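You operate a simulated robot arm through the tools that you are given. There is no shell and no other tool. Be economical: measure what you need, move in short steps, check, and stop when the job is done.

You run a simulated two-armed robot. Do the job below in one go: nothing can be reset, and whatever is moved stays where it is left.

## Task
Put the brown cup on the top of the casting bench away on the top of the mould bench. Fetch the small steel cap from the top of the cleaning bench and set it on top of the grey brick there. Switch the extractor switch on. Put the cast pulley from the top of the cleaning bench on the deck of the blue trolley. Pick up the stirring rod with one hand, pass it to the other hand and put it on the front strip of the ladle bench. Press the white read key two times. Put the mallet on the top of the steel bench away on the top of the cleaning bench. Take the stopper from the top of the steel stand and put it on the back of the furnace top. Lift the white box lid open. Do these in any order. Set down upright: small steel cap, mallet.

Only the result counts: the job must be done as asked and must still hold three seconds after the hand-in. Knocking over, shifting, dropping, spilling or breaking anything else fails it. A push-on lid holds only when it is set on centred and level and pressed home; a screw cap is set on level and turned clockwise until tight.

## Robot
Two 7-joint arms with two-finger grippers on one trunk, on a base that drives. Base frame: it is fixed to the floor where the robot stands at the start and does not move with it; the origin is under the middle of the robot, x ahead of it, y to its left, z up. Lengths are in mm, angles in rad, forces in N, time in s.
The left shoulder is at the start at [50, 191, 1092], the right one opposite. With the tool pointing down near the work surface each hand reaches from about 220 to 740 mm from the robot's upright axis, wherever it stands, measured 20 degrees to its own side. Places, roughly: back of the furnace top [5700, 3900, 1100]; brown cup (8x8x6 cm) [500, 0, 800]; cast pulley (7x7x3 cm) [2800, -1100, 900]; deck of the blue trolley [2600, 1700, 600]; extractor switch [2500, -1200, 900]; front strip of the ladle bench (86x17 cm) [4280, 480, 800]; grey brick (17x8x9 cm) [2700, -1900, 900]; mallet (22x5x8 cm) [900, 3100, 900]; small steel cap (6x6x6 cm) [2400, -1400, 900]; stirring rod (6x6x48 cm) [4800, 300, 1000]; stopper (3x3x4 cm) [4900, 5300, 1000]; top of the cleaning bench [2600, -1400, 900]; top of the mould bench [2500, 600, 800]; white box lid [4500, -700, 900]; white read key [1200, 3400, 800]. Payload 2.69 kg a hand.
The tool frame of a hand sits at the grasp point between the pads (the TCP): z along the fingers, y along the line on which they close. The tips reach 20 mm beyond it. Largest opening 100 mm; the body of the gripper starts 63 mm behind the TCP.
Orientation is that of the tool frame in the base frame, as [roll, pitch, yaw] about the fixed x, y, z axes, in that order (R = Rz(yaw) Ry(pitch) Rx(roll)). With the fingers straight down and closing along the base's y, the tool's x points along the base's -x, its y along +y and its z along -z.

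## Interface
- The arms move only by the tool step_arm. It takes "left_targets", "right_targets" or both (then of equal length, played together; a hand with none holds still); each is one flat list of numbers, 7 for each row, row after row: the turn, a rotation vector about the base's x, y, z in rad, then the shift along the base's x, y, z in mm, then the opening, from 0 (shut) to 1 (fully open). In form: [wx, wy, wz, x, y, z, hand, wx, wy, wz, x, y, z, hand, ...]. A call has 1 to 20 rows; each row shifts and turns the commanded pose from where the row before left it. Rows are played at 5 a second. More than 50 mm and 0.15 rad between two rows, or a gripper value outside its range, and nothing of the call is played. Where a pose cannot be reached the arm comes as near as it can. A force on the tool above 40 N (or 10 N above the force at the start of the call, whichever is more), or a blocked arm, ends the call early, and 0.2 s more pass. The fingers move at their own pace (about 153 mm/s each) and stop on an object; they squeeze with about 44 N. The grip force told is the motor's: it shows also when the fingers shut on nothing. Time passes only in rows, and 0.2 s behind the last, so rows that do not move let the fingers close. It gives the time, the measured TCP pose, the force on the tool (base axes), the opening and the grip force at its end, in the units of the frame above (readings bear some noise), with the torque about the TCP (base axes, N m) and any sound that the robot's microphone picked up, and new pictures: "pictures" is both (left out), scene, wrist or none (wrist: the cameras of the hands that moved).
- Cameras (640 x 400 px; columns grow to the right, rows downward): "scene" is now at [128.7, 3.1, 1271.5]; the picture's right is [0.19, -0.98, 0.00], its down [-0.53, -0.10, -0.84] and it looks along [0.83, 0.16, -0.54] (base axes); focal length 221 px, centre (320, 200). "left" rides on the left gripper at [70, 19, -99] in its tool frame; the picture's right is [-0.26, 0.97, 0.00], its down [-0.75, -0.20, -0.63] and it looks along [-0.61, -0.16, 0.78] (tool axes); focal length 230 px, centre (320, 200). "right" rides on the right gripper at [70, -19, -99] in its tool frame; the picture's right is [0.26, 0.97, 0.00], its down [-0.75, 0.20, -0.63] and it looks along [-0.61, 0.16, 0.78] (tool axes); focal length 230 px, centre (320, 200). There is no depth. A picture from a camera that has moved, and an enlarged one, comes with that camera's place and axes in the base frame and with its lens. The place of the scene camera against the robot may be out by one fixed shift of up to 25 mm in any direction.
- lift_body(by): slides the trunk up (or, below 0, down) by that many mm; the arms and the scene camera ride with it, the base frame stays. It gives what a move gives, with no picture.
- steer(legs): drives the robot by 1 to 6 legs, each [ahead, left, turn to the left] in mm, mm and rad, along the robot's own axes; the way and the turn of a leg run together, so that a leg with both is an arc; at most 1500 mm and 3.142 rad a leg. The arms and the cameras ride along, it lands a little off, and it stops where it bumps. It gives what a move gives, and a new picture of the scene camera.
- pan_tilt(pan, tilt): turns the head with the scene camera to pan (to the left, within 1.396 rad either way) and tilt (down, from -0.506 to 1.204), counted from straight ahead of the robot. It gives what a move gives, and a new picture of the scene camera.
- close_up(camera, box): a new picture of the part [left, top, right, bottom] of that camera's present view, enlarged. No time passes.
- sign_off(): hands the job in; it is judged then, once.

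Work in short steps. Places have to be worked out from the pictures, the camera data and where the tool is seen: move nearer, look again, correct. Check each grasp and each placing, and mend what went wrong. You have 483 turns and 360 pictures in all, those below and enlarged ones among them. Open the grippers and draw the arms clear of the work before you hand the job in, unless the task says otherwise; then end with one line.

The tools are called as a command line: name --argument value ..., lists and objects as JSON in quotes. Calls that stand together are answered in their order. step_arm: Moves the arms, as the interface text tells. Its arguments: {"type":"object","properties":{"left_targets":{"type":"array"},"right_targets":{"type":"array"},"pictures":{"type":"string","enum":["both","scene","wrist","none"]}},"required":[]} The other tools are called the same way: lift_body (by) slides the trunk up or down; steer (legs) drives the base; pan_tilt (pan, tilt) turns the head that bears the scene camera; close_up (camera, box) takes an enlarged picture of a part of a camera's view; sign_off () hands the job in.

At the start:

```text
t: 0.0
left_ee_pos: [506.2, 317.2, 1116.4]
left_tcp_rot: [3.14, 0.001, -3.14]
left_wrist_force: [0.8, 0.0, 0.8]
left_torque: [-0.04, -0.01, -0.01]
left_opening: 100.0
left_gripper_force: 0.1
right_ee_pos: [424.4, -135.3, 1150.2]
right_tcp_rot: [-3.14, 0.001, 3.14]
right_wrist_force: [-0.3, -0.1, -0.9]
right_torque: [-0.02, 0.0, 0.04]
right_opening: 100.0
right_gripper_force: 0.1
trunk travel left (down, up): [-150.0, 173.0]
robot x, y, heading: [3.2, -0.9, -0.002]
head pan, tilt: [0.192, 0.571]
```

scene: 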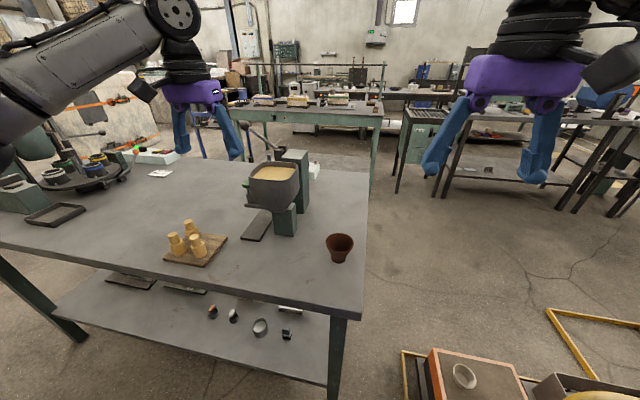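
right: 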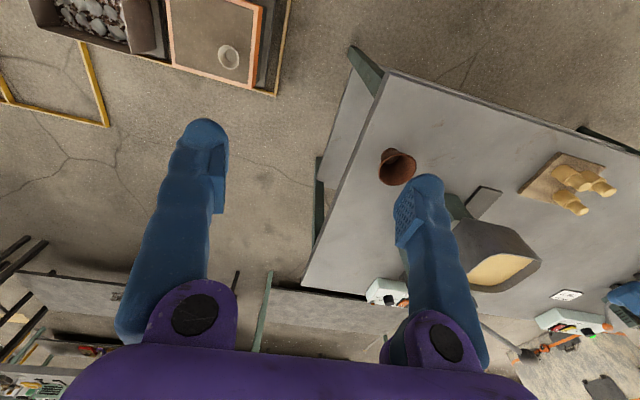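
left: 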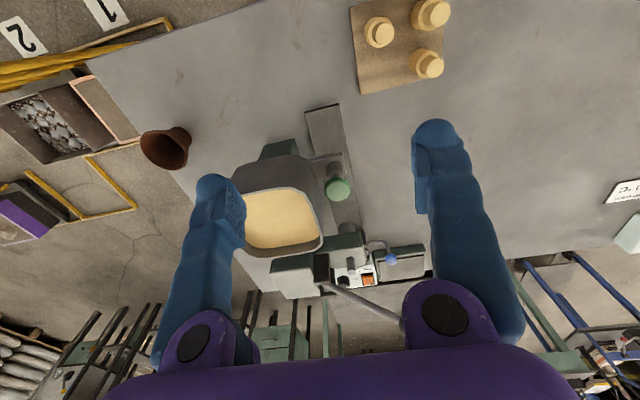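

The cup triangulates from the two wrist views to about (537, 46, 866), and the three views agree. I'll look closer at it before reaching.

close_up --camera "scene" --box '[220, 130, 400, 290]'

pan_tilt --pan -0.6 --tilt 0.3

pan_tilt --pan 0.6 --tilt 0.2

```text
2.50 times, centred on (310, 210) of scene
camera zoom: at [128.7, 3.1, 1271.5], right [0.19, -0.98, 0.0], down [-0.53, -0.1, -0.84], along [0.83, 0.16, -0.54], focal length 553 px, centre (345, 175)
```

zoom: 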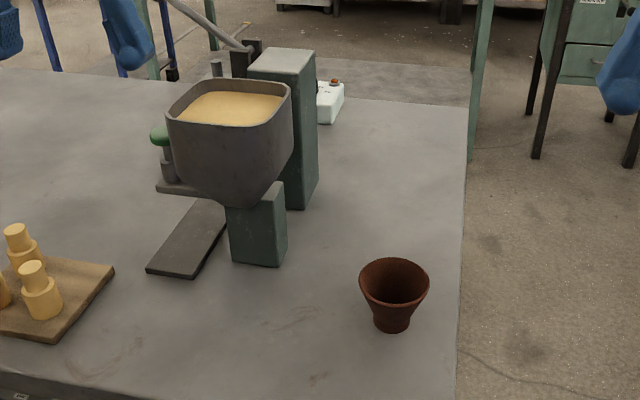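

```text
t: 1.1
left_ee_pos: [506.0, 317.4, 1116.1]
left_tcp_rot: [3.141, 0.0, 3.141]
left_wrist_force: [0.3, -0.4, 0.1]
left_torque: [-0.02, 0.0, -0.01]
left_opening: 99.9
left_gripper_force: 0.0
right_ee_pos: [424.6, -134.9, 1150.0]
right_tcp_rot: [3.141, -0.001, 3.141]
right_wrist_force: [-0.5, 1.3, -0.5]
right_torque: [-0.05, 0.02, 0.01]
right_opening: 99.8
right_gripper_force: 0.1
trunk travel left (down, up): [-150.0, 173.0]
robot x, y, heading: [0.1, -2.2, -0.001]
head pan, tilt: [-0.6, 0.3]
camera scene: at [118.2, -66.7, 1296.3], right [-0.56, -0.83, 0.0], down [-0.24, 0.17, -0.96], along [0.79, -0.54, -0.3], focal length 221 px, centre (320, 200)
```

scene: 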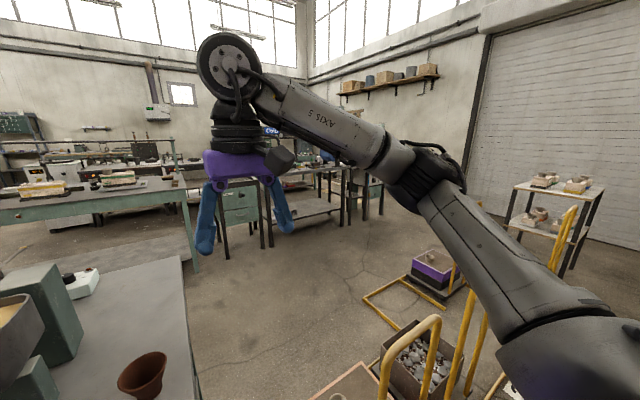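

```text
t: 2.5
left_ee_pos: [506.9, 318.2, 1117.2]
left_tcp_rot: [-3.141, 0.0, -3.139]
left_wrist_force: [0.5, 0.1, 0.1]
left_torque: [-0.03, 0.01, 0.01]
left_opening: 100.2
left_gripper_force: 0.1
right_ee_pos: [424.3, -134.9, 1150.2]
right_tcp_rot: [3.141, 0.0, -3.141]
right_wrist_force: [-0.2, 0.4, 0.3]
right_torque: [0.0, -0.03, 0.04]
right_opening: 100.1
right_gripper_force: 0.1
trunk travel left (down, up): [-150.0, 173.0]
robot x, y, heading: [-2.8, -2.4, 0.004]
head pan, tilt: [0.6, 0.201]
camera scene: at [118.0, 38.6, 1305.6], right [0.56, -0.83, 0.0], down [-0.16, -0.11, -0.98], along [0.81, 0.55, -0.2], focal length 221 px, centre (320, 200)
```

scene: 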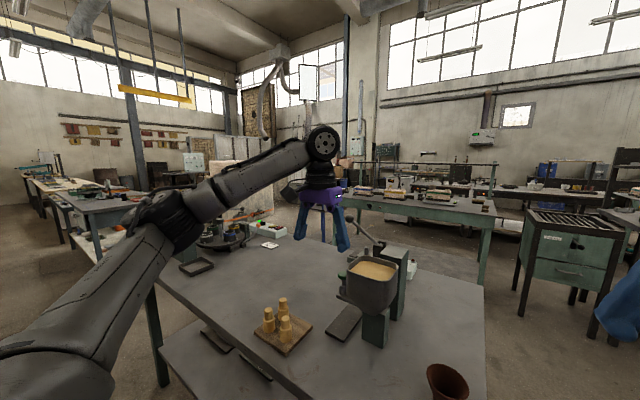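

The cup is upright, tapered and clear of the pot. I'll hover the right hand above it and check.

step_arm --right_targets '[0, 0, 0, 18.8, 30.2, -29, 1, 0, 0, 0, 18.8, 30.2, -29, 1, 0, 0, 0, 18.8, 30.2, -29, 1, 0, 0, 0, 18.8, 30.2, -29, 1, 0, 0, 0, 18.8, 30.2, -29, 1, 0, 0, 0, 18.8, 30.2, -29, 1]' --pictures "wrist"

pan_tilt --pan 0 --tilt 0.8

```text
t: 3.9
left_ee_pos: [507.3, 318.1, 1115.6]
left_tcp_rot: [-3.139, 0.001, -3.139]
left_wrist_force: [-0.3, 0.0, -0.4]
left_torque: [0.01, 0.01, -0.02]
left_opening: 100.0
left_gripper_force: 0.1
right_ee_pos: [537.2, 47.3, 976.2]
right_tcp_rot: [3.141, 0.0, 3.141]
right_wrist_force: [0.4, -0.7, 0.3]
right_torque: [-0.03, -0.01, -0.02]
right_opening: 100.0
right_gripper_force: 0.0
trunk travel left (down, up): [-150.0, 173.0]
robot x, y, heading: [0.2, 1.4, 0.003]
head pan, tilt: [0.6, 0.201]
camera right: at [465.5, 29.1, 1075.2], right [-0.26, 0.97, 0.0], down [0.75, 0.2, 0.63], along [0.61, 0.16, -0.78], focal length 230 px, centre (320, 200)
```

right: 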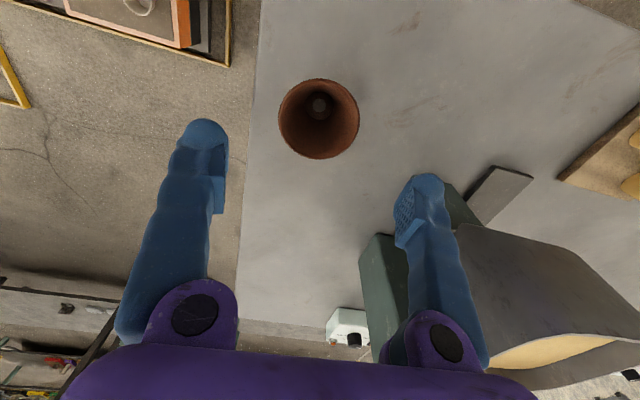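

```text
t: 4.9
left_ee_pos: [505.7, 318.6, 1116.6]
left_tcp_rot: [-3.14, 0.0, -3.141]
left_wrist_force: [-0.1, 0.4, 0.2]
left_torque: [0.01, 0.01, -0.02]
left_opening: 100.3
left_gripper_force: 0.1
right_ee_pos: [536.5, 46.4, 977.6]
right_tcp_rot: [-3.141, 0.001, 3.142]
right_wrist_force: [-0.3, 0.4, -0.3]
right_torque: [-0.03, -0.01, 0.0]
right_opening: 100.3
right_gripper_force: 0.1
trunk travel left (down, up): [-150.0, 173.0]
robot x, y, heading: [-1.8, 2.8, -0.002]
head pan, tilt: [0.0, 0.799]
camera scene: at [121.8, -13.9, 1252.0], right [0.0, -1.0, 0.0], down [-0.72, 0.0, -0.7], along [0.7, 0.0, -0.72], focal length 221 px, centre (320, 200)
```

scene: 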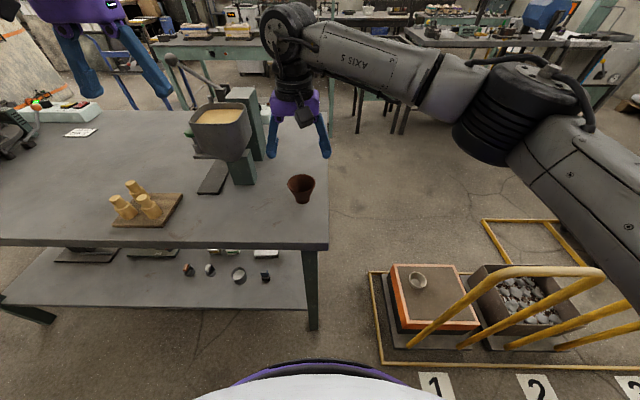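

The rim is at about (538, 48, 866), centred under the hand. I'll go down to z≈850 and close on it.

step_arm --right_targets '[0, 0, 0, 0, 1, -42, 1, 0, 0, 0, 0, 1, -42, 1, 0, 0, 0, 0, 0, -42, 1]' --pictures "wrist"

```text
t: 5.7
left_ee_pos: [506.6, 316.7, 1117.5]
left_tcp_rot: [3.141, 0.0, -3.14]
left_wrist_force: [-0.5, 0.6, -0.2]
left_torque: [-0.02, -0.02, 0.0]
left_opening: 99.9
left_gripper_force: 0.1
right_ee_pos: [537.8, 48.5, 851.6]
right_tcp_rot: [3.141, 0.0, 3.141]
right_wrist_force: [-0.3, 0.5, 0.5]
right_torque: [0.02, 0.0, 0.02]
right_opening: 100.1
right_gripper_force: 0.0
trunk travel left (down, up): [-150.0, 173.0]
robot x, y, heading: [-3.7, -2.5, 0.001]
head pan, tilt: [0.0, 0.799]
camera right: at [466.8, 30.4, 949.8], right [-0.26, 0.97, 0.0], down [0.75, 0.2, 0.63], along [0.61, 0.16, -0.78], focal length 230 px, centre (320, 200)
```

right: 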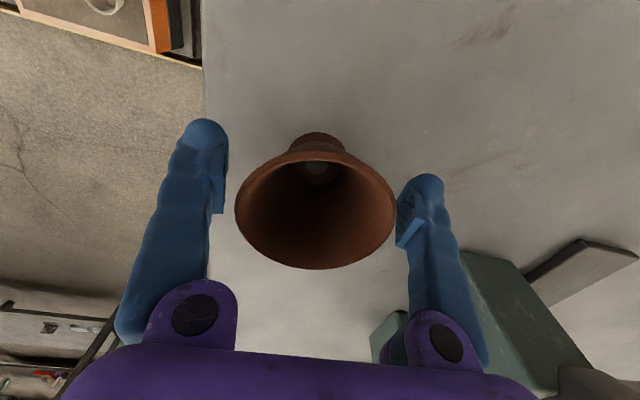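

The rim sits between the fingers about 12 mm above the TCP. Closing.

step_arm --right_targets '[0, 0, 0, 0, 0, 4, 0, 0, 0, 0, 0, 0, 0, 0, 0, 0, 0, 0, 0, 0, 0]' --pictures "none"

step_arm --right_targets '[0, 0, 0, 0, 0, 30, 0, 0, 0, 0, 0, 0, 45, 0, 0, 0, 0, 0, 0, 45, 0, 0, 0, 0, 0, 0, 45, 0]' --pictures "both"

```text
t: 6.5
left_ee_pos: [506.8, 318.3, 1117.0]
left_tcp_rot: [3.141, 0.0, -3.14]
left_wrist_force: [-0.2, 0.0, -0.9]
left_torque: [-0.03, 0.01, 0.01]
left_opening: 99.9
left_gripper_force: 0.1
right_ee_pos: [537.6, 48.8, 855.6]
right_tcp_rot: [3.141, 0.0, 3.141]
right_wrist_force: [-0.4, 1.0, -0.6]
right_torque: [0.02, -0.01, 0.03]
right_opening: 73.6
right_gripper_force: 44.0
trunk travel left (down, up): [-150.0, 173.0]
robot x, y, heading: [-3.2, -2.2, -0.007]
head pan, tilt: [0.0, 0.799]
```

```text
t: 7.5
left_ee_pos: [505.1, 318.8, 1115.7]
left_tcp_rot: [-3.141, 0.0, -3.139]
left_wrist_force: [0.2, 0.1, 0.6]
left_torque: [0.0, -0.01, -0.01]
left_opening: 100.3
left_gripper_force: 0.1
right_ee_pos: [535.5, 50.5, 1021.5]
right_tcp_rot: [-3.141, -0.001, -3.141]
right_wrist_force: [1.1, 0.9, -2.4]
right_torque: [-0.02, -0.02, -0.02]
right_opening: 66.1
right_gripper_force: 43.9
trunk travel left (down, up): [-150.0, 173.0]
robot x, y, heading: [1.7, -0.4, -0.0]
head pan, tilt: [0.0, 0.799]
camera scene: at [121.3, -13.9, 1252.0], right [0.0, -1.0, 0.0], down [-0.72, 0.0, -0.7], along [0.7, 0.0, -0.72], focal length 221 px, centre (320, 200)
camera right: at [462.7, 32.0, 1119.3], right [-0.26, 0.97, 0.0], down [0.75, 0.2, 0.63], along [0.61, 0.16, -0.78], focal length 230 px, centre (320, 200)
```

scene: 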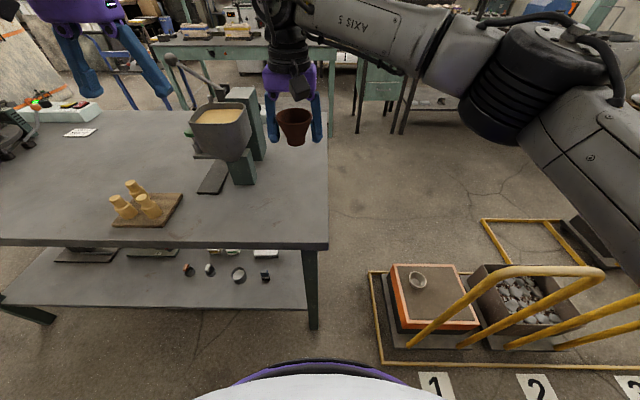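
right: 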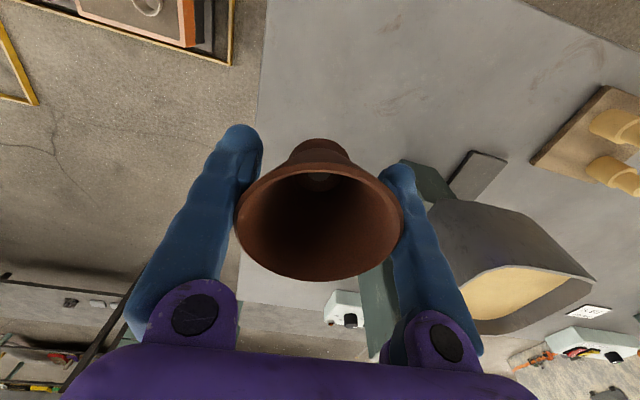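

The cup is held firmly. Next I look right and left to find a drivable way out.

pan_tilt --pan -1.3 --tilt 0.6

pan_tilt --pan 1.3 --tilt 0.5

```text
t: 9.0
left_ee_pos: [507.8, 317.6, 1116.6]
left_tcp_rot: [-3.14, 0.0, -3.139]
left_wrist_force: [0.4, 0.6, -0.7]
left_torque: [0.0, 0.0, -0.05]
left_opening: 100.0
left_gripper_force: 0.0
right_ee_pos: [535.3, 49.4, 1019.3]
right_tcp_rot: [3.141, 0.001, -3.14]
right_wrist_force: [0.0, -0.2, -1.4]
right_torque: [0.0, 0.01, -0.01]
right_opening: 66.0
right_gripper_force: 43.6
trunk travel left (down, up): [-150.0, 173.0]
robot x, y, heading: [0.8, -0.2, 0.002]
head pan, tilt: [-1.3, 0.6]
camera scene: at [64.9, -99.1, 1268.8], right [-0.96, -0.27, 0.0], down [-0.15, 0.54, -0.82], along [0.22, -0.79, -0.57], focal length 221 px, centre (320, 200)
```

scene: 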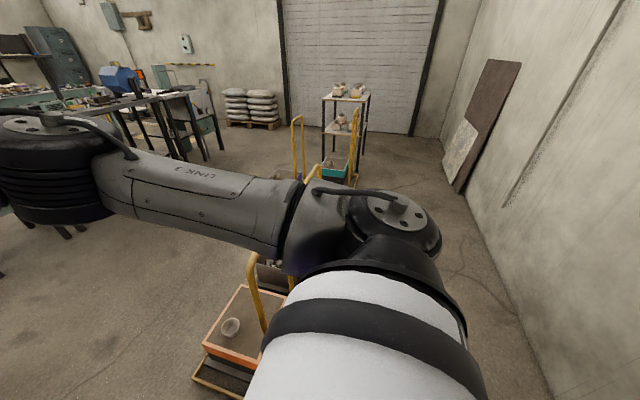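

```text
t: 11.3
left_ee_pos: [506.4, 317.7, 1116.7]
left_tcp_rot: [-3.14, 0.0, -3.138]
left_wrist_force: [-0.5, -0.5, 0.3]
left_torque: [-0.01, 0.01, -0.03]
left_opening: 100.4
left_gripper_force: 0.0
right_ee_pos: [534.8, 49.9, 1019.8]
right_tcp_rot: [3.142, 0.002, 3.141]
right_wrist_force: [-0.3, 0.6, -1.4]
right_torque: [0.03, 0.0, 0.03]
right_opening: 65.5
right_gripper_force: 43.8
trunk travel left (down, up): [-150.0, 173.0]
robot x, y, heading: [0.6, -4.7, -0.003]
head pan, tilt: [1.3, 0.499]
camera scene: at [65.5, 73.7, 1277.9], right [0.96, -0.27, 0.0], down [-0.13, -0.46, -0.88], along [0.23, 0.85, -0.48], focal length 221 px, centre (320, 200)
```

scene: 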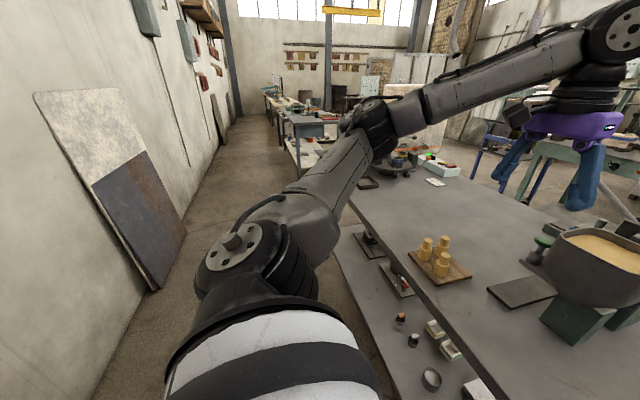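

Between the casting bench (left end y≈1000) and the steel bench (y≈2700) there is a wide gap. I'll back off, slide left, then look ahead before going through.

steer --legs '[[-380, 0, 0], [0, 1000, 0], [0, 800, 0]]'

pan_tilt --pan 0 --tilt 0.5

```text
t: 21.2
left_ee_pos: [120.8, 1263.1, 1116.2]
left_tcp_rot: [-3.14, -0.001, -3.117]
left_wrist_force: [-0.8, -0.4, -0.7]
left_torque: [0.0, -0.03, -0.04]
left_opening: 100.1
left_gripper_force: 0.1
right_ee_pos: [154.7, 995.8, 1019.6]
right_tcp_rot: [-3.14, -0.002, -3.118]
right_wrist_force: [-0.3, 0.4, 0.0]
right_torque: [0.02, 0.0, 0.01]
right_opening: 64.6
right_gripper_force: 44.7
trunk travel left (down, up): [-150.0, 173.0]
robot x, y, heading: [-380.2, 930.3, 0.021]
head pan, tilt: [1.3, 0.499]
stopped in leg 2: the robot was blocked; the commanded pose is now the measured one
camera scene: at [-314.9, 1008.9, 1277.9], right [0.97, -0.25, 0.0], down [-0.12, -0.46, -0.88], along [0.22, 0.85, -0.48], focal length 221 px, centre (320, 200)
```

scene: 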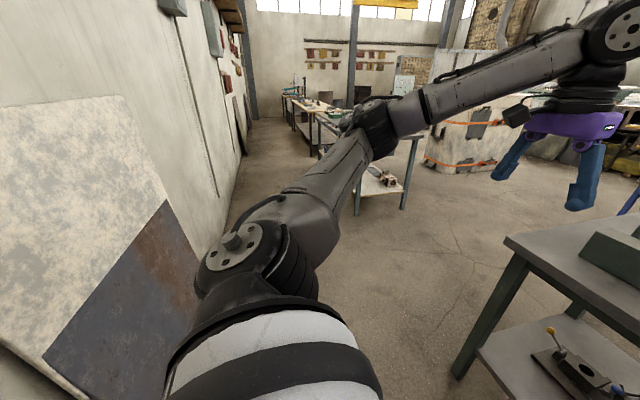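

```text
t: 22.7
left_ee_pos: [120.8, 1262.4, 1116.6]
left_tcp_rot: [3.142, 0.0, -3.12]
left_wrist_force: [0.8, -0.1, 0.1]
left_torque: [0.0, 0.04, -0.02]
left_opening: 100.0
left_gripper_force: 0.1
right_ee_pos: [154.1, 995.8, 1021.3]
right_tcp_rot: [-3.14, -0.002, -3.12]
right_wrist_force: [0.3, -0.4, -0.5]
right_torque: [0.01, -0.01, 0.04]
right_opening: 64.5
right_gripper_force: 44.1
trunk travel left (down, up): [-150.0, 173.0]
robot x, y, heading: [-379.3, 931.8, 0.018]
head pan, tilt: [0.0, 0.499]
camera scene: at [-246.6, 922.9, 1277.9], right [0.02, -1.0, 0.0], down [-0.48, -0.01, -0.88], along [0.88, 0.02, -0.48], focal length 221 px, centre (320, 200)
```

scene: 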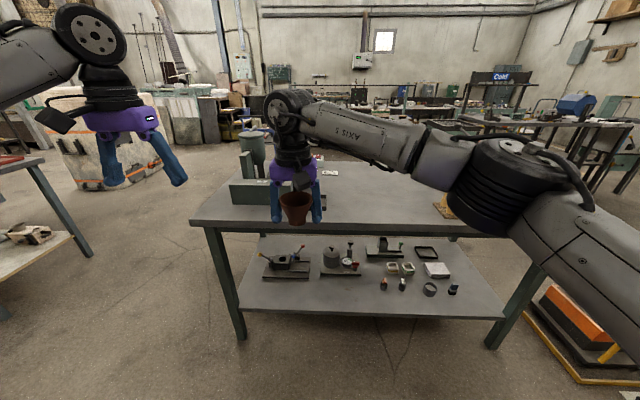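

I was blocked by the board leaning on the wall at the rear left. I'll move forward 200 and then go left to the gap centre (y≈2000).

steer --legs '[[200, 0, -0.02], [0, 600, 0], [0, 470, 0]]'

```text
t: 33.8
left_ee_pos: [313.6, 2322.7, 1115.7]
left_tcp_rot: [-3.141, 0.0, -3.132]
left_wrist_force: [1.0, 0.7, 0.1]
left_torque: [0.0, -0.03, 0.0]
left_opening: 100.1
left_gripper_force: 0.1
right_ee_pos: [342.8, 2056.5, 1019.5]
right_tcp_rot: [3.141, -0.001, -3.133]
right_wrist_force: [0.6, 0.3, -0.7]
right_torque: [-0.03, 0.0, 0.04]
right_opening: 63.4
right_gripper_force: 44.2
trunk travel left (down, up): [-150.0, 173.0]
robot x, y, heading: [-191.6, 2003.5, 0.01]
head pan, tilt: [0.0, 0.499]
camera scene: at [-58.4, 1988.4, 1277.9], right [0.01, -1.0, 0.0], down [-0.48, 0.0, -0.88], along [0.88, 0.01, -0.48], focal length 221 px, centre (320, 200)
```

scene: 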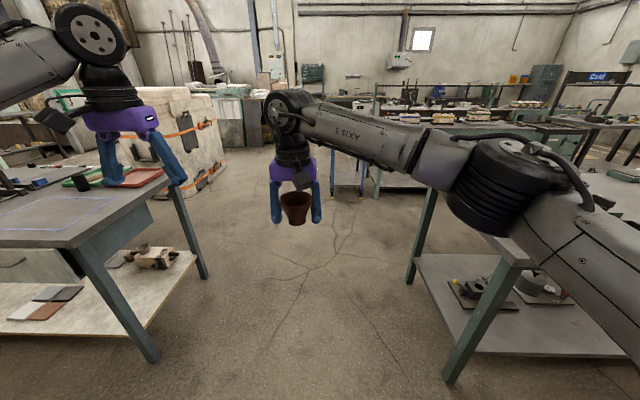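

The gap is open, about y 1400–2850. I'll drive through to the far side of the casting bench and then look toward the mould bench.

steer --legs '[[900, 60, -0.01], [850, 0, 0]]'

pan_tilt --pan -0.9 --tilt 0.5

```text
t: 42.7
left_ee_pos: [2072.7, 2409.5, 1116.1]
left_tcp_rot: [3.141, -0.001, -3.127]
left_wrist_force: [-0.3, -0.6, -0.1]
left_torque: [-0.01, -0.02, -0.02]
left_opening: 99.9
left_gripper_force: 0.1
right_ee_pos: [2103.1, 2142.2, 1019.6]
right_tcp_rot: [-3.141, -0.001, -3.131]
right_wrist_force: [-0.5, 0.3, -1.3]
right_torque: [0.0, 0.03, -0.03]
right_opening: 62.6
right_gripper_force: 43.9
trunk travel left (down, up): [-150.0, 173.0]
robot x, y, heading: [1566.9, 2084.6, 0.003]
head pan, tilt: [0.0, 0.499]
camera scene: at [1701.2, 2074.3, 1277.9], right [0.01, -1.0, 0.0], down [-0.48, 0.0, -0.88], along [0.88, 0.01, -0.48], focal length 221 px, centre (320, 200)
```

scene: 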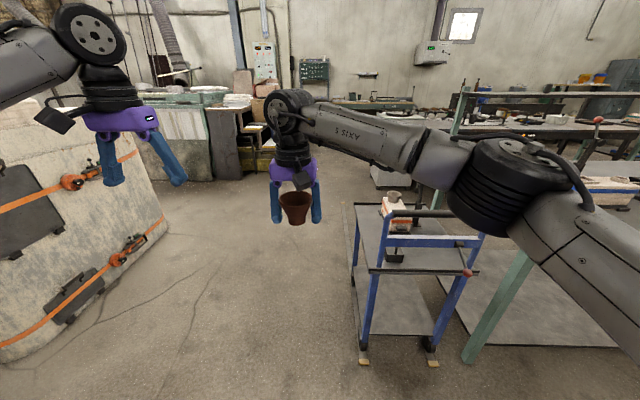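

```text
t: 43.9
left_ee_pos: [2071.5, 2410.8, 1117.0]
left_tcp_rot: [3.141, 0.001, -3.128]
left_wrist_force: [-0.4, -0.4, -0.2]
left_torque: [0.0, 0.0, -0.01]
left_opening: 100.1
left_gripper_force: 0.1
right_ee_pos: [2102.0, 2142.2, 1019.5]
right_tcp_rot: [-3.142, -0.001, -3.13]
right_wrist_force: [0.0, 0.0, 0.4]
right_torque: [0.01, 0.04, 0.03]
right_opening: 62.4
right_gripper_force: 43.7
trunk travel left (down, up): [-150.0, 173.0]
robot x, y, heading: [1567.5, 2090.1, 0.012]
head pan, tilt: [-0.901, 0.499]
camera scene: at [1667.2, 2002.7, 1277.9], right [-0.78, -0.63, 0.0], down [-0.3, 0.37, -0.88], along [0.55, -0.68, -0.48], focal length 221 px, centre (320, 200)
```

scene: 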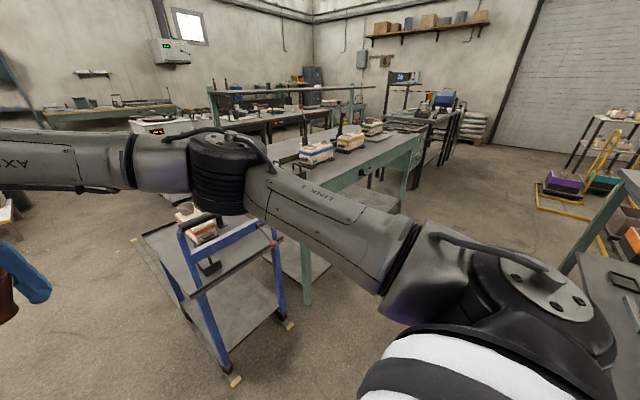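

The aisle between the casting bench and the mould bench is open, with the blue trolley at about x 2310+, y 1500–1850. I'll slide right to y≈640 in front of the mould bench.

steer --legs '[[0, -700, 0], [30, -750, 0]]'

pan_tilt --pan 0 --tilt 0.6

```text
t: 57.0
left_ee_pos: [2121.1, 976.6, 1116.1]
left_tcp_rot: [3.141, 0.0, -3.11]
left_wrist_force: [-0.4, -0.9, 0.1]
left_torque: [0.0, 0.01, 0.01]
left_opening: 100.0
left_gripper_force: 0.1
right_ee_pos: [2156.1, 709.0, 1020.1]
right_tcp_rot: [-3.141, 0.0, -3.113]
right_wrist_force: [0.8, -0.7, -0.3]
right_torque: [0.02, 0.0, -0.01]
right_opening: 62.3
right_gripper_force: 44.0
trunk travel left (down, up): [-150.0, 173.0]
robot x, y, heading: [1626.2, 643.8, 0.027]
head pan, tilt: [-0.901, 0.499]
camera scene: at [1723.0, 561.4, 1277.9], right [-0.77, -0.64, 0.0], down [-0.31, 0.37, -0.88], along [0.56, -0.67, -0.48], focal length 221 px, centre (320, 200)
```

scene: 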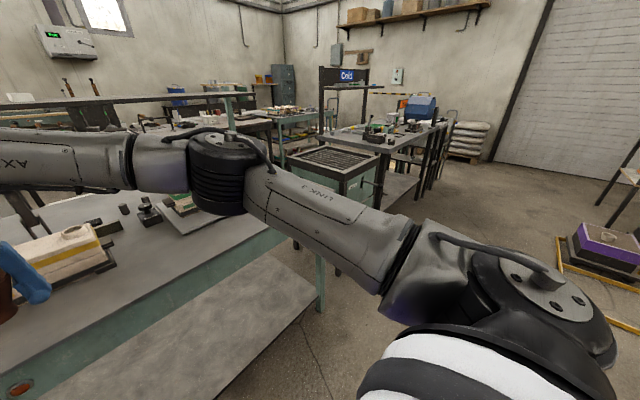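

```text
t: 58.2
left_ee_pos: [2121.7, 976.8, 1116.4]
left_tcp_rot: [-3.142, 0.0, -3.113]
left_wrist_force: [-0.6, -0.3, 0.4]
left_torque: [0.0, -0.01, 0.01]
left_opening: 99.9
left_gripper_force: 0.1
right_ee_pos: [2156.3, 708.9, 1019.9]
right_tcp_rot: [-3.141, 0.0, -3.113]
right_wrist_force: [-0.8, -0.7, -1.1]
right_torque: [-0.02, 0.0, 0.0]
right_opening: 61.8
right_gripper_force: 43.8
trunk travel left (down, up): [-150.0, 173.0]
robot x, y, heading: [1628.1, 644.5, 0.025]
head pan, tilt: [0.0, 0.6]
camera scene: at [1752.9, 633.6, 1268.8], right [0.03, -1.0, 0.0], down [-0.56, -0.01, -0.83], along [0.82, 0.02, -0.56], focal length 221 px, centre (320, 200)
```

scene: 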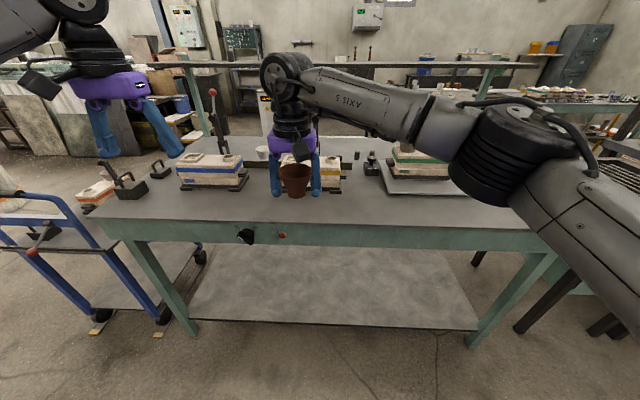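

The front strip of the mould bench (x≈2290–2500) around y≈650 is clear. I'll drive 150 mm closer and straighten, then look from the wrist.

steer --legs '[[170, 0, -0.025]]'

step_arm --right_targets '[0, 0, 0, 15, -10, -20, 0, 0, 0, 0, 15, -10, -20, 0]' --pictures "wrist"

```text
t: 59.7
left_ee_pos: [2304.3, 967.5, 1115.7]
left_tcp_rot: [3.141, -0.002, -3.135]
left_wrist_force: [-0.2, -0.5, -0.1]
left_torque: [0.07, 0.02, -0.03]
left_opening: 100.1
left_gripper_force: 0.1
right_ee_pos: [2333.8, 699.6, 1019.0]
right_tcp_rot: [3.141, -0.003, -3.135]
right_wrist_force: [0.3, -0.1, -1.4]
right_torque: [0.04, -0.02, 0.02]
right_opening: 62.0
right_gripper_force: 44.4
trunk travel left (down, up): [-150.0, 173.0]
robot x, y, heading: [1799.9, 648.7, 0.006]
head pan, tilt: [0.0, 0.6]
camera scene: at [1929.6, 633.7, 1268.7], right [0.01, -1.0, 0.0], down [-0.57, 0.0, -0.82], along [0.82, 0.0, -0.57], focal length 221 px, centre (320, 200)
```

scene: 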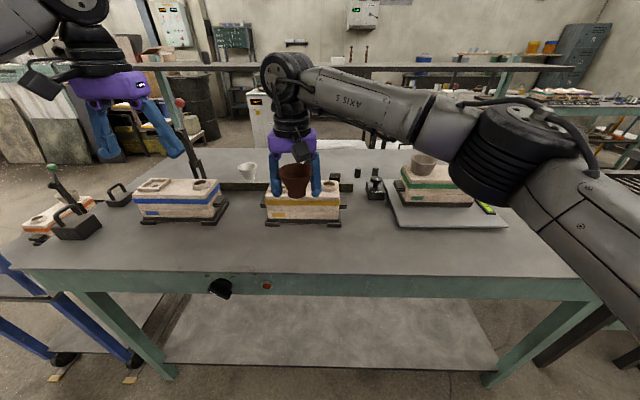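

```text
t: 60.3
left_ee_pos: [2303.7, 967.8, 1116.4]
left_tcp_rot: [-3.142, 0.0, -3.136]
left_wrist_force: [0.2, 0.1, -0.2]
left_torque: [0.02, 0.02, -0.03]
left_opening: 100.0
left_gripper_force: 0.1
right_ee_pos: [2362.9, 679.8, 979.0]
right_tcp_rot: [3.141, 0.0, -3.134]
right_wrist_force: [-0.6, 0.6, -0.5]
right_torque: [0.03, 0.02, 0.01]
right_opening: 62.1
right_gripper_force: 43.6
trunk travel left (down, up): [-150.0, 173.0]
robot x, y, heading: [1797.4, 649.8, 0.002]
head pan, tilt: [0.0, 0.6]
camera right: at [2292.1, 661.3, 1078.0], right [-0.26, 0.96, 0.0], down [0.75, 0.21, 0.63], along [0.61, 0.17, -0.78], focal length 230 px, centre (320, 200)
```

right: 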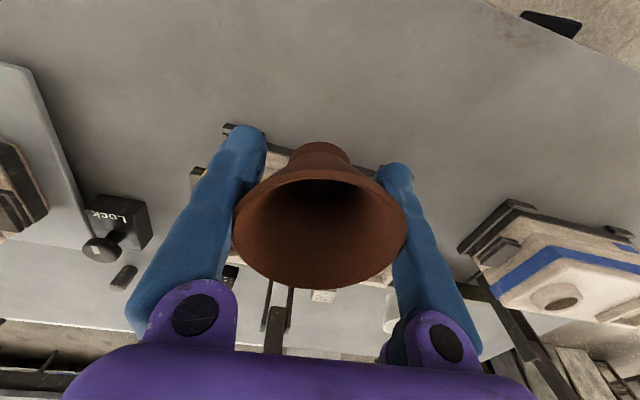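

The cup bottom is about 36 mm below the TCP. The strip under it is clear, so I lower to just above the top.

step_arm --right_targets '[0, 0, 0, 0, -10, -40, 0, 0, 0, 0, 0, -10, -40, 0, 0, 0, 0, 0, 0, -30, 0]' --pictures "both"

```text
t: 61.1
left_ee_pos: [2304.6, 968.0, 1116.5]
left_tcp_rot: [-3.141, 0.001, -3.134]
left_wrist_force: [0.5, -0.4, -0.4]
left_torque: [-0.03, -0.07, -0.03]
left_opening: 99.9
left_gripper_force: 0.0
right_ee_pos: [2362.7, 661.8, 869.6]
right_tcp_rot: [-3.141, 0.0, -3.135]
right_wrist_force: [-0.3, -0.6, -0.7]
right_torque: [0.03, -0.01, 0.0]
right_opening: 62.2
right_gripper_force: 44.2
trunk travel left (down, up): [-150.0, 173.0]
robot x, y, heading: [1797.3, 649.1, 0.007]
head pan, tilt: [0.0, 0.6]
camera scene: at [1929.1, 633.7, 1268.8], right [0.01, -1.0, 0.0], down [-0.57, 0.0, -0.82], along [0.82, 0.0, -0.57], focal length 221 px, centre (320, 200)
camera right: at [2291.4, 641.8, 967.6], right [-0.26, 0.96, 0.0], down [0.75, 0.21, 0.63], along [0.61, 0.17, -0.78], focal length 230 px, centre (320, 200)
```

scene: 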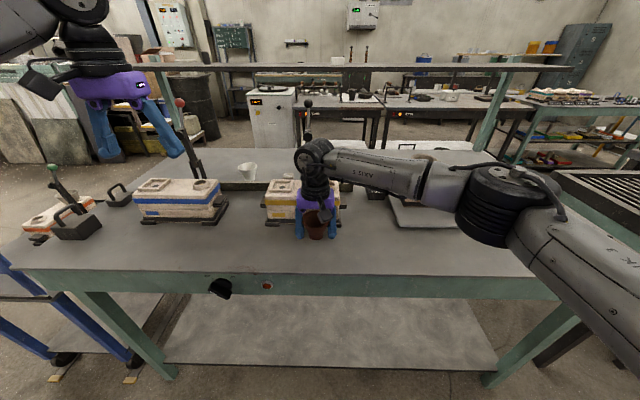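
right: 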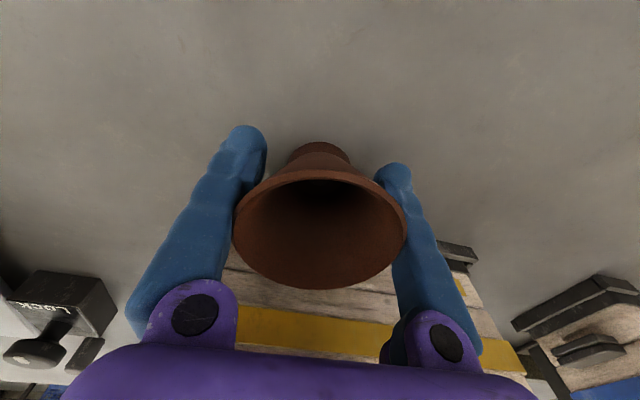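

Still no contact. I lower in small steps until I feel the table.

step_arm --right_targets '[0, 0, 0, 0, 0, -8, 0, 0, 0, 0, 0, 0, -8, 0]' --pictures "none"

step_arm --right_targets '[0, 0, 0, 0, 0, -5, 0, 0, 0, 0, 0, 0, -3, 0]' --pictures "none"

step_arm --right_targets '[0, 0, 0, 0, 0, -3, 0, 0, 0, 0, 0, 0, -3, 0]' --pictures "wrist"

```text
t: 61.7
left_ee_pos: [2301.8, 967.9, 1119.0]
left_tcp_rot: [-3.141, 0.003, -3.135]
left_wrist_force: [0.0, 0.1, 0.0]
left_torque: [-0.01, 0.02, -0.01]
left_opening: 99.8
left_gripper_force: 0.0
right_ee_pos: [2362.8, 660.6, 859.9]
right_tcp_rot: [3.139, 0.01, -3.136]
right_wrist_force: [-0.4, -2.9, 31.8]
right_torque: [-0.56, 0.32, 0.02]
right_opening: 62.0
right_gripper_force: 44.2
trunk travel left (down, up): [-150.0, 173.0]
robot x, y, heading: [1797.5, 650.4, 0.004]
head pan, tilt: [0.0, 0.6]
```

```text
t: 62.0
left_ee_pos: [2302.4, 969.3, 1116.4]
left_tcp_rot: [3.141, -0.002, -3.135]
left_wrist_force: [-0.2, 0.5, -0.1]
left_torque: [-0.01, 0.02, 0.02]
left_opening: 100.0
left_gripper_force: 0.1
right_ee_pos: [2364.3, 660.2, 859.8]
right_tcp_rot: [3.138, 0.01, -3.136]
right_wrist_force: [-5.3, -2.6, 19.1]
right_torque: [-0.66, 0.23, -0.18]
right_opening: 61.8
right_gripper_force: 44.0
trunk travel left (down, up): [-150.0, 173.0]
robot x, y, heading: [1800.1, 646.6, 0.005]
head pan, tilt: [0.0, 0.6]
stopped in row 1 (right hand): the force on the tool passed its limit at 46 N (the readings are from after the stop); the commanded pose is now the measured one
```

```text
t: 62.6
left_ee_pos: [2302.2, 967.8, 1116.7]
left_tcp_rot: [3.141, 0.002, -3.135]
left_wrist_force: [0.2, -0.3, -0.9]
left_torque: [0.02, 0.03, 0.01]
left_opening: 99.9
left_gripper_force: 0.0
right_ee_pos: [2365.9, 661.6, 859.7]
right_tcp_rot: [3.134, 0.015, -3.136]
right_wrist_force: [-4.9, -1.7, 16.2]
right_torque: [-0.7, 0.25, -0.17]
right_opening: 61.6
right_gripper_force: 43.7
trunk travel left (down, up): [-150.0, 173.0]
robot x, y, heading: [1800.9, 644.3, 0.007]
head pan, tilt: [0.0, 0.6]
stopped in row 2 (right hand): the force on the tool passed its limit at 43 N (the readings are from after the stop); the commanded pose is now the measured one
camera right: at [2293.1, 641.6, 957.5], right [-0.26, 0.96, 0.0], down [0.74, 0.2, 0.64], along [0.62, 0.17, -0.77], focal length 230 px, centre (320, 200)
```

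right: 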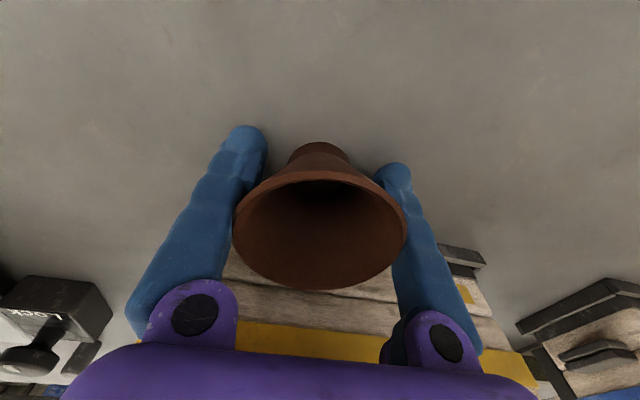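

The cup is on the bench (contact at TCP z=860). I ease up slightly, open the hand and rise.

step_arm --right_targets '[0, 0, 0, 0, 0, 2, 0, 0, 0, 0, 0, 0, 0, 0.8, 0, 0, 0, 0, 0, 0, 1, 0, 0, 0, 0, 0, 0, 1, 0, 0, 0, 0, 0, 45, 1, 0, 0, 0, 0, 0, 45, 1, 0, 0, 0, 0, 0, 45, 1, 0, 0, 0, 0, 0, 45, 1]' --pictures "both"

```text
t: 64.4
left_ee_pos: [2304.0, 968.4, 1116.1]
left_tcp_rot: [-3.141, -0.001, -3.134]
left_wrist_force: [-0.5, -0.1, -0.3]
left_torque: [0.02, 0.02, 0.02]
left_opening: 99.9
left_gripper_force: 0.0
right_ee_pos: [2366.6, 660.5, 1040.2]
right_tcp_rot: [3.136, 0.013, -3.137]
right_wrist_force: [0.1, 0.0, 0.6]
right_torque: [0.01, -0.02, 0.0]
right_opening: 100.0
right_gripper_force: 0.1
trunk travel left (down, up): [-150.0, 173.0]
robot x, y, heading: [1798.5, 648.2, 0.006]
head pan, tilt: [0.0, 0.6]
camera scene: at [1928.4, 633.8, 1268.8], right [0.01, -1.0, 0.0], down [-0.56, 0.0, -0.83], along [0.83, 0.0, -0.56], focal length 221 px, centre (320, 200)
camera right: at [2293.4, 640.9, 1136.7], right [-0.26, 0.96, 0.0], down [0.74, 0.2, 0.64], along [0.62, 0.17, -0.77], focal length 230 px, centre (320, 200)
```

scene: 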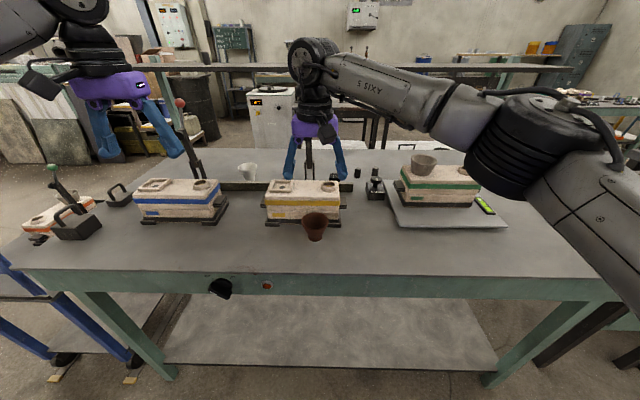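
right: 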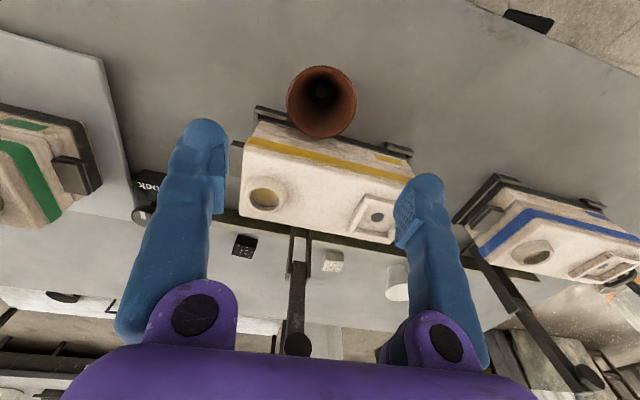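

The cup stands on the mould bench. Next are the mallet and the read key at the steel bench, so I retrace to the gap and look left.

steer --legs '[[-190, 0, 0], [0, 750, 0], [0, 700, 0]]'

pan_tilt --pan 1.35 --tilt 0.45

```text
t: 78.9
left_ee_pos: [2106.7, 2437.5, 1116.4]
left_tcp_rot: [3.141, 0.001, -3.135]
left_wrist_force: [0.2, -0.6, -0.6]
left_torque: [0.02, -0.02, -0.01]
left_opening: 100.1
left_gripper_force: 0.1
right_ee_pos: [2169.0, 2129.1, 1038.2]
right_tcp_rot: [3.136, 0.014, -3.139]
right_wrist_force: [-0.6, 0.2, 0.4]
right_torque: [0.02, -0.02, 0.02]
right_opening: 100.0
right_gripper_force: 0.0
trunk travel left (down, up): [-150.0, 173.0]
robot x, y, heading: [1599.0, 2116.1, 0.001]
head pan, tilt: [0.0, 0.6]
camera scene: at [1731.3, 2104.8, 1268.8], right [0.0, -1.0, 0.0], down [-0.56, 0.0, -0.83], along [0.83, 0.0, -0.56], focal length 221 px, centre (320, 200)
```

scene: 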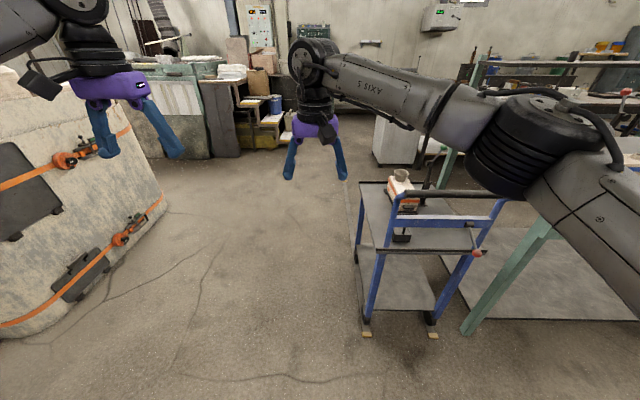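

```text
t: 80.4
left_ee_pos: [2108.1, 2437.9, 1116.2]
left_tcp_rot: [3.14, 0.0, -3.136]
left_wrist_force: [-0.1, 0.7, 0.4]
left_torque: [0.03, 0.01, 0.02]
left_opening: 100.0
left_gripper_force: 0.1
right_ee_pos: [2168.5, 2129.6, 1037.9]
right_tcp_rot: [3.138, 0.014, -3.139]
right_wrist_force: [0.5, 0.1, 0.0]
right_torque: [0.02, 0.0, -0.01]
right_opening: 99.9
right_gripper_force: 0.0
trunk travel left (down, up): [-150.0, 173.0]
robot x, y, heading: [1596.9, 2117.5, -0.003]
head pan, tilt: [1.349, 0.45]
camera scene: at [1663.0, 2194.2, 1282.4], right [0.98, -0.22, 0.0], down [-0.1, -0.42, -0.9], along [0.2, 0.88, -0.44], focal length 221 px, centre (320, 200)
```

scene: 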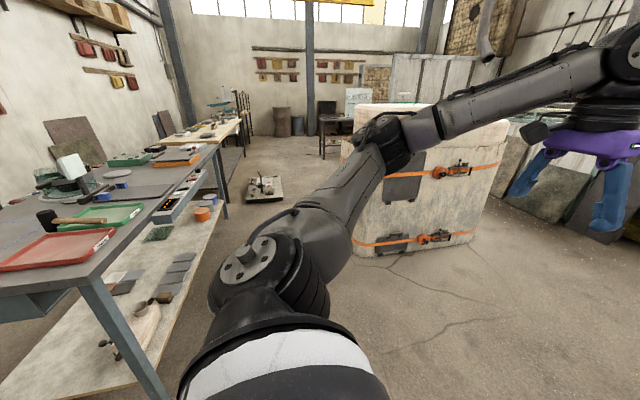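

The steel bench's front edge is at x≈1250 with the mallet near (1000, 2980), and the key box is further on along that edge. I'll turn to face the bench (heading π) and slide along the aisle.

steer --legs '[[170, 0, 0], [0, 0, 3.14], [0, -500, 0], [0, -450, 0]]'

pan_tilt --pan 0 --tilt 0.6

```text
t: 97.9
left_ee_pos: [1241.9, 2730.7, 1116.8]
left_tcp_rot: [3.141, 0.0, 0.045]
left_wrist_force: [0.0, -0.8, 0.6]
left_torque: [-0.02, -0.02, 0.0]
left_opening: 100.1
left_gripper_force: 0.0
right_ee_pos: [1168.2, 3036.1, 1038.9]
right_tcp_rot: [3.136, 0.013, 0.043]
right_wrist_force: [-0.1, 0.1, -0.3]
right_torque: [0.0, -0.05, -0.02]
right_opening: 99.9
right_gripper_force: 0.0
trunk travel left (down, up): [-150.0, 173.0]
robot x, y, heading: [1734.1, 3067.8, -3.1]
head pan, tilt: [1.349, 0.45]
camera scene: at [1678.5, 2963.5, 1282.4], right [-0.98, 0.18, 0.0], down [0.08, 0.43, -0.9], along [-0.16, -0.89, -0.44], focal length 221 px, centre (320, 200)
```

scene: 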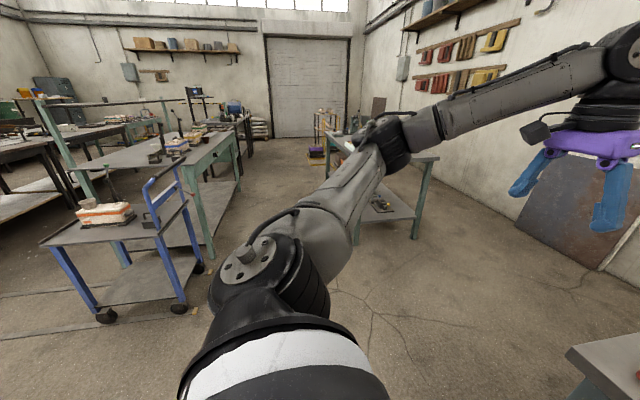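

```text
t: 99.4
left_ee_pos: [1242.5, 2729.8, 1116.9]
left_tcp_rot: [3.141, 0.0, 0.045]
left_wrist_force: [-0.5, -0.2, -0.5]
left_torque: [0.01, -0.02, -0.01]
left_opening: 99.5
left_gripper_force: 0.1
right_ee_pos: [1167.7, 3035.1, 1039.0]
right_tcp_rot: [3.137, 0.012, 0.045]
right_wrist_force: [0.1, 0.2, -0.4]
right_torque: [0.02, 0.02, -0.04]
right_opening: 100.0
right_gripper_force: 0.1
trunk travel left (down, up): [-150.0, 173.0]
robot x, y, heading: [1731.0, 3066.6, -3.098]
head pan, tilt: [0.0, 0.6]
camera scene: at [1606.6, 3050.0, 1268.8], right [-0.04, 1.0, 0.0], down [0.56, 0.02, -0.83], along [-0.82, -0.04, -0.56], focal length 221 px, centre (320, 200)
```

scene: 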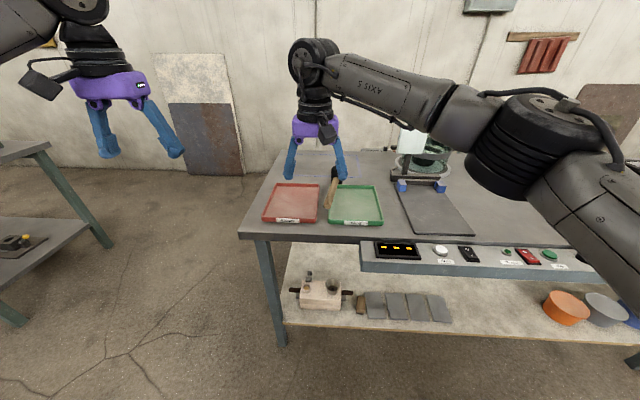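

The mallet handle shows between the red and green trays, and the panel with the white key hangs below the bench edge. Enlarging both areas.

close_up --camera "scene" --box '[360, 230, 580, 290]'

close_up --camera "right" --box '[0, 0, 640, 400]'

```text
2.91 times, centred on (470, 260) of scene
camera zoom: at [1606.6, 3050.0, 1268.8], right [-0.04, 1.0, 0.0], down [0.56, 0.02, -0.83], along [-0.82, -0.04, -0.56], focal length 644 px, centre (-116, 26)
```

zoom: 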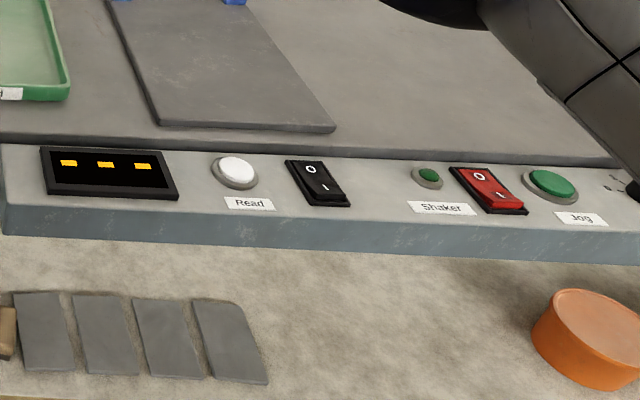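

```text
1.00 times, centred on (320, 200) of right (not enlarged: the box is as wide or as high as the picture)
camera zoom: at [1235.6, 3057.8, 1135.8], right [0.3, -0.95, 0.0], down [-0.73, -0.23, 0.64], along [-0.61, -0.19, -0.77], focal length 230 px, centre (320, 200)
```

zoom: 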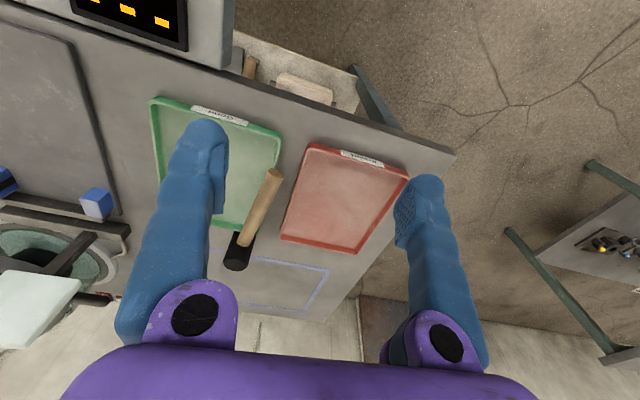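

I'll do the key first: shut the right hand, carry it above the key near (1185, 3340), and look from the wrist camera.

step_arm --right_targets '[0, 0, 0, 8, 44, 0, 0, 0, 0, 0, 8, 44, 0, 0, 0, 0, 0, 8, 44, -5, 0, 0, 0, 0, 8, 44, -10, 0, 0, 0, 0, 0, 44, -10, 0, 0, 0, 0, 0, 44, -10, 0, 0, 0, 0, 0, 30, -10, 0]' --pictures "both"

```text
t: 101.0
left_ee_pos: [1241.5, 2730.9, 1116.7]
left_tcp_rot: [3.14, 0.0, 0.045]
left_wrist_force: [-0.5, 1.1, 1.0]
left_torque: [-0.02, -0.01, -0.01]
left_opening: 99.7
left_gripper_force: 0.1
right_ee_pos: [1200.1, 3328.6, 993.1]
right_tcp_rot: [3.137, 0.015, 0.045]
right_wrist_force: [0.7, 0.3, -1.6]
right_torque: [-0.01, 0.03, 0.0]
right_opening: 0.1
right_gripper_force: 29.5
trunk travel left (down, up): [-150.0, 173.0]
robot x, y, heading: [1736.2, 3068.1, -3.097]
head pan, tilt: [0.0, 0.6]
camera scene: at [1606.6, 3050.5, 1268.8], right [-0.04, 1.0, 0.0], down [0.56, 0.02, -0.83], along [-0.82, -0.04, -0.56], focal length 221 px, centre (320, 200)
camera right: at [1268.5, 3352.3, 1090.2], right [0.3, -0.95, 0.0], down [-0.73, -0.23, 0.64], along [-0.61, -0.19, -0.77], focal length 230 px, centre (320, 200)
```

scene: 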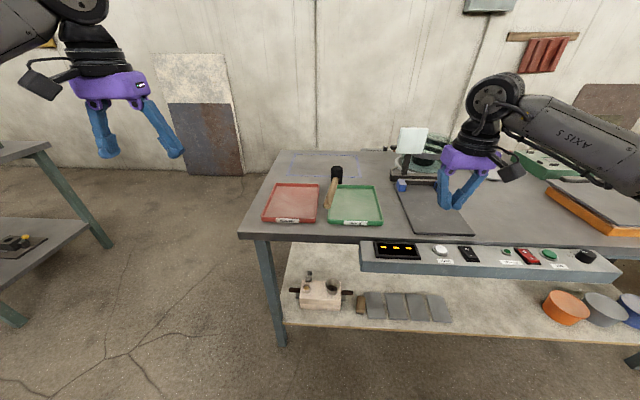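
right: 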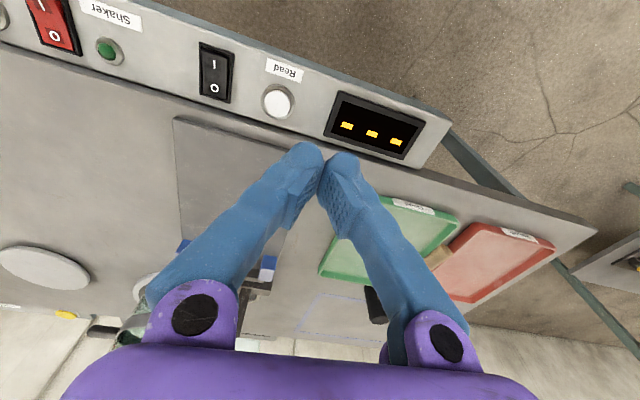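

The key lies near (1170, 3375) if it is at z≈800. I move over it and lower to about z 900 to refine.

step_arm --right_targets '[0, 0, 0, -10, 15, -35, 0, 0, 0, 0, -10, 15, -35, 0, 0, 0, 0, -9, 14, -25, 0]' --pictures "wrist"

```text
t: 101.8
left_ee_pos: [1242.1, 2729.9, 1115.8]
left_tcp_rot: [3.141, -0.001, 0.044]
left_wrist_force: [-1.2, -1.1, 0.4]
left_torque: [-0.01, 0.04, 0.02]
left_opening: 99.7
left_gripper_force: 0.0
right_ee_pos: [1170.2, 3372.1, 898.0]
right_tcp_rot: [3.137, 0.013, 0.043]
right_wrist_force: [0.1, -0.1, 0.0]
right_torque: [0.0, 0.0, 0.01]
right_opening: 0.0
right_gripper_force: 29.0
trunk travel left (down, up): [-150.0, 173.0]
robot x, y, heading: [1737.0, 3069.2, -3.097]
head pan, tilt: [0.0, 0.6]
camera right: at [1239.3, 3395.2, 995.4], right [0.3, -0.95, 0.0], down [-0.73, -0.23, 0.64], along [-0.61, -0.19, -0.77], focal length 230 px, centre (320, 200)
```

right: 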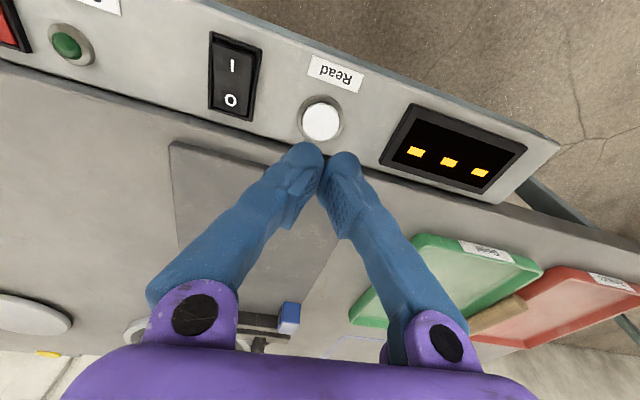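

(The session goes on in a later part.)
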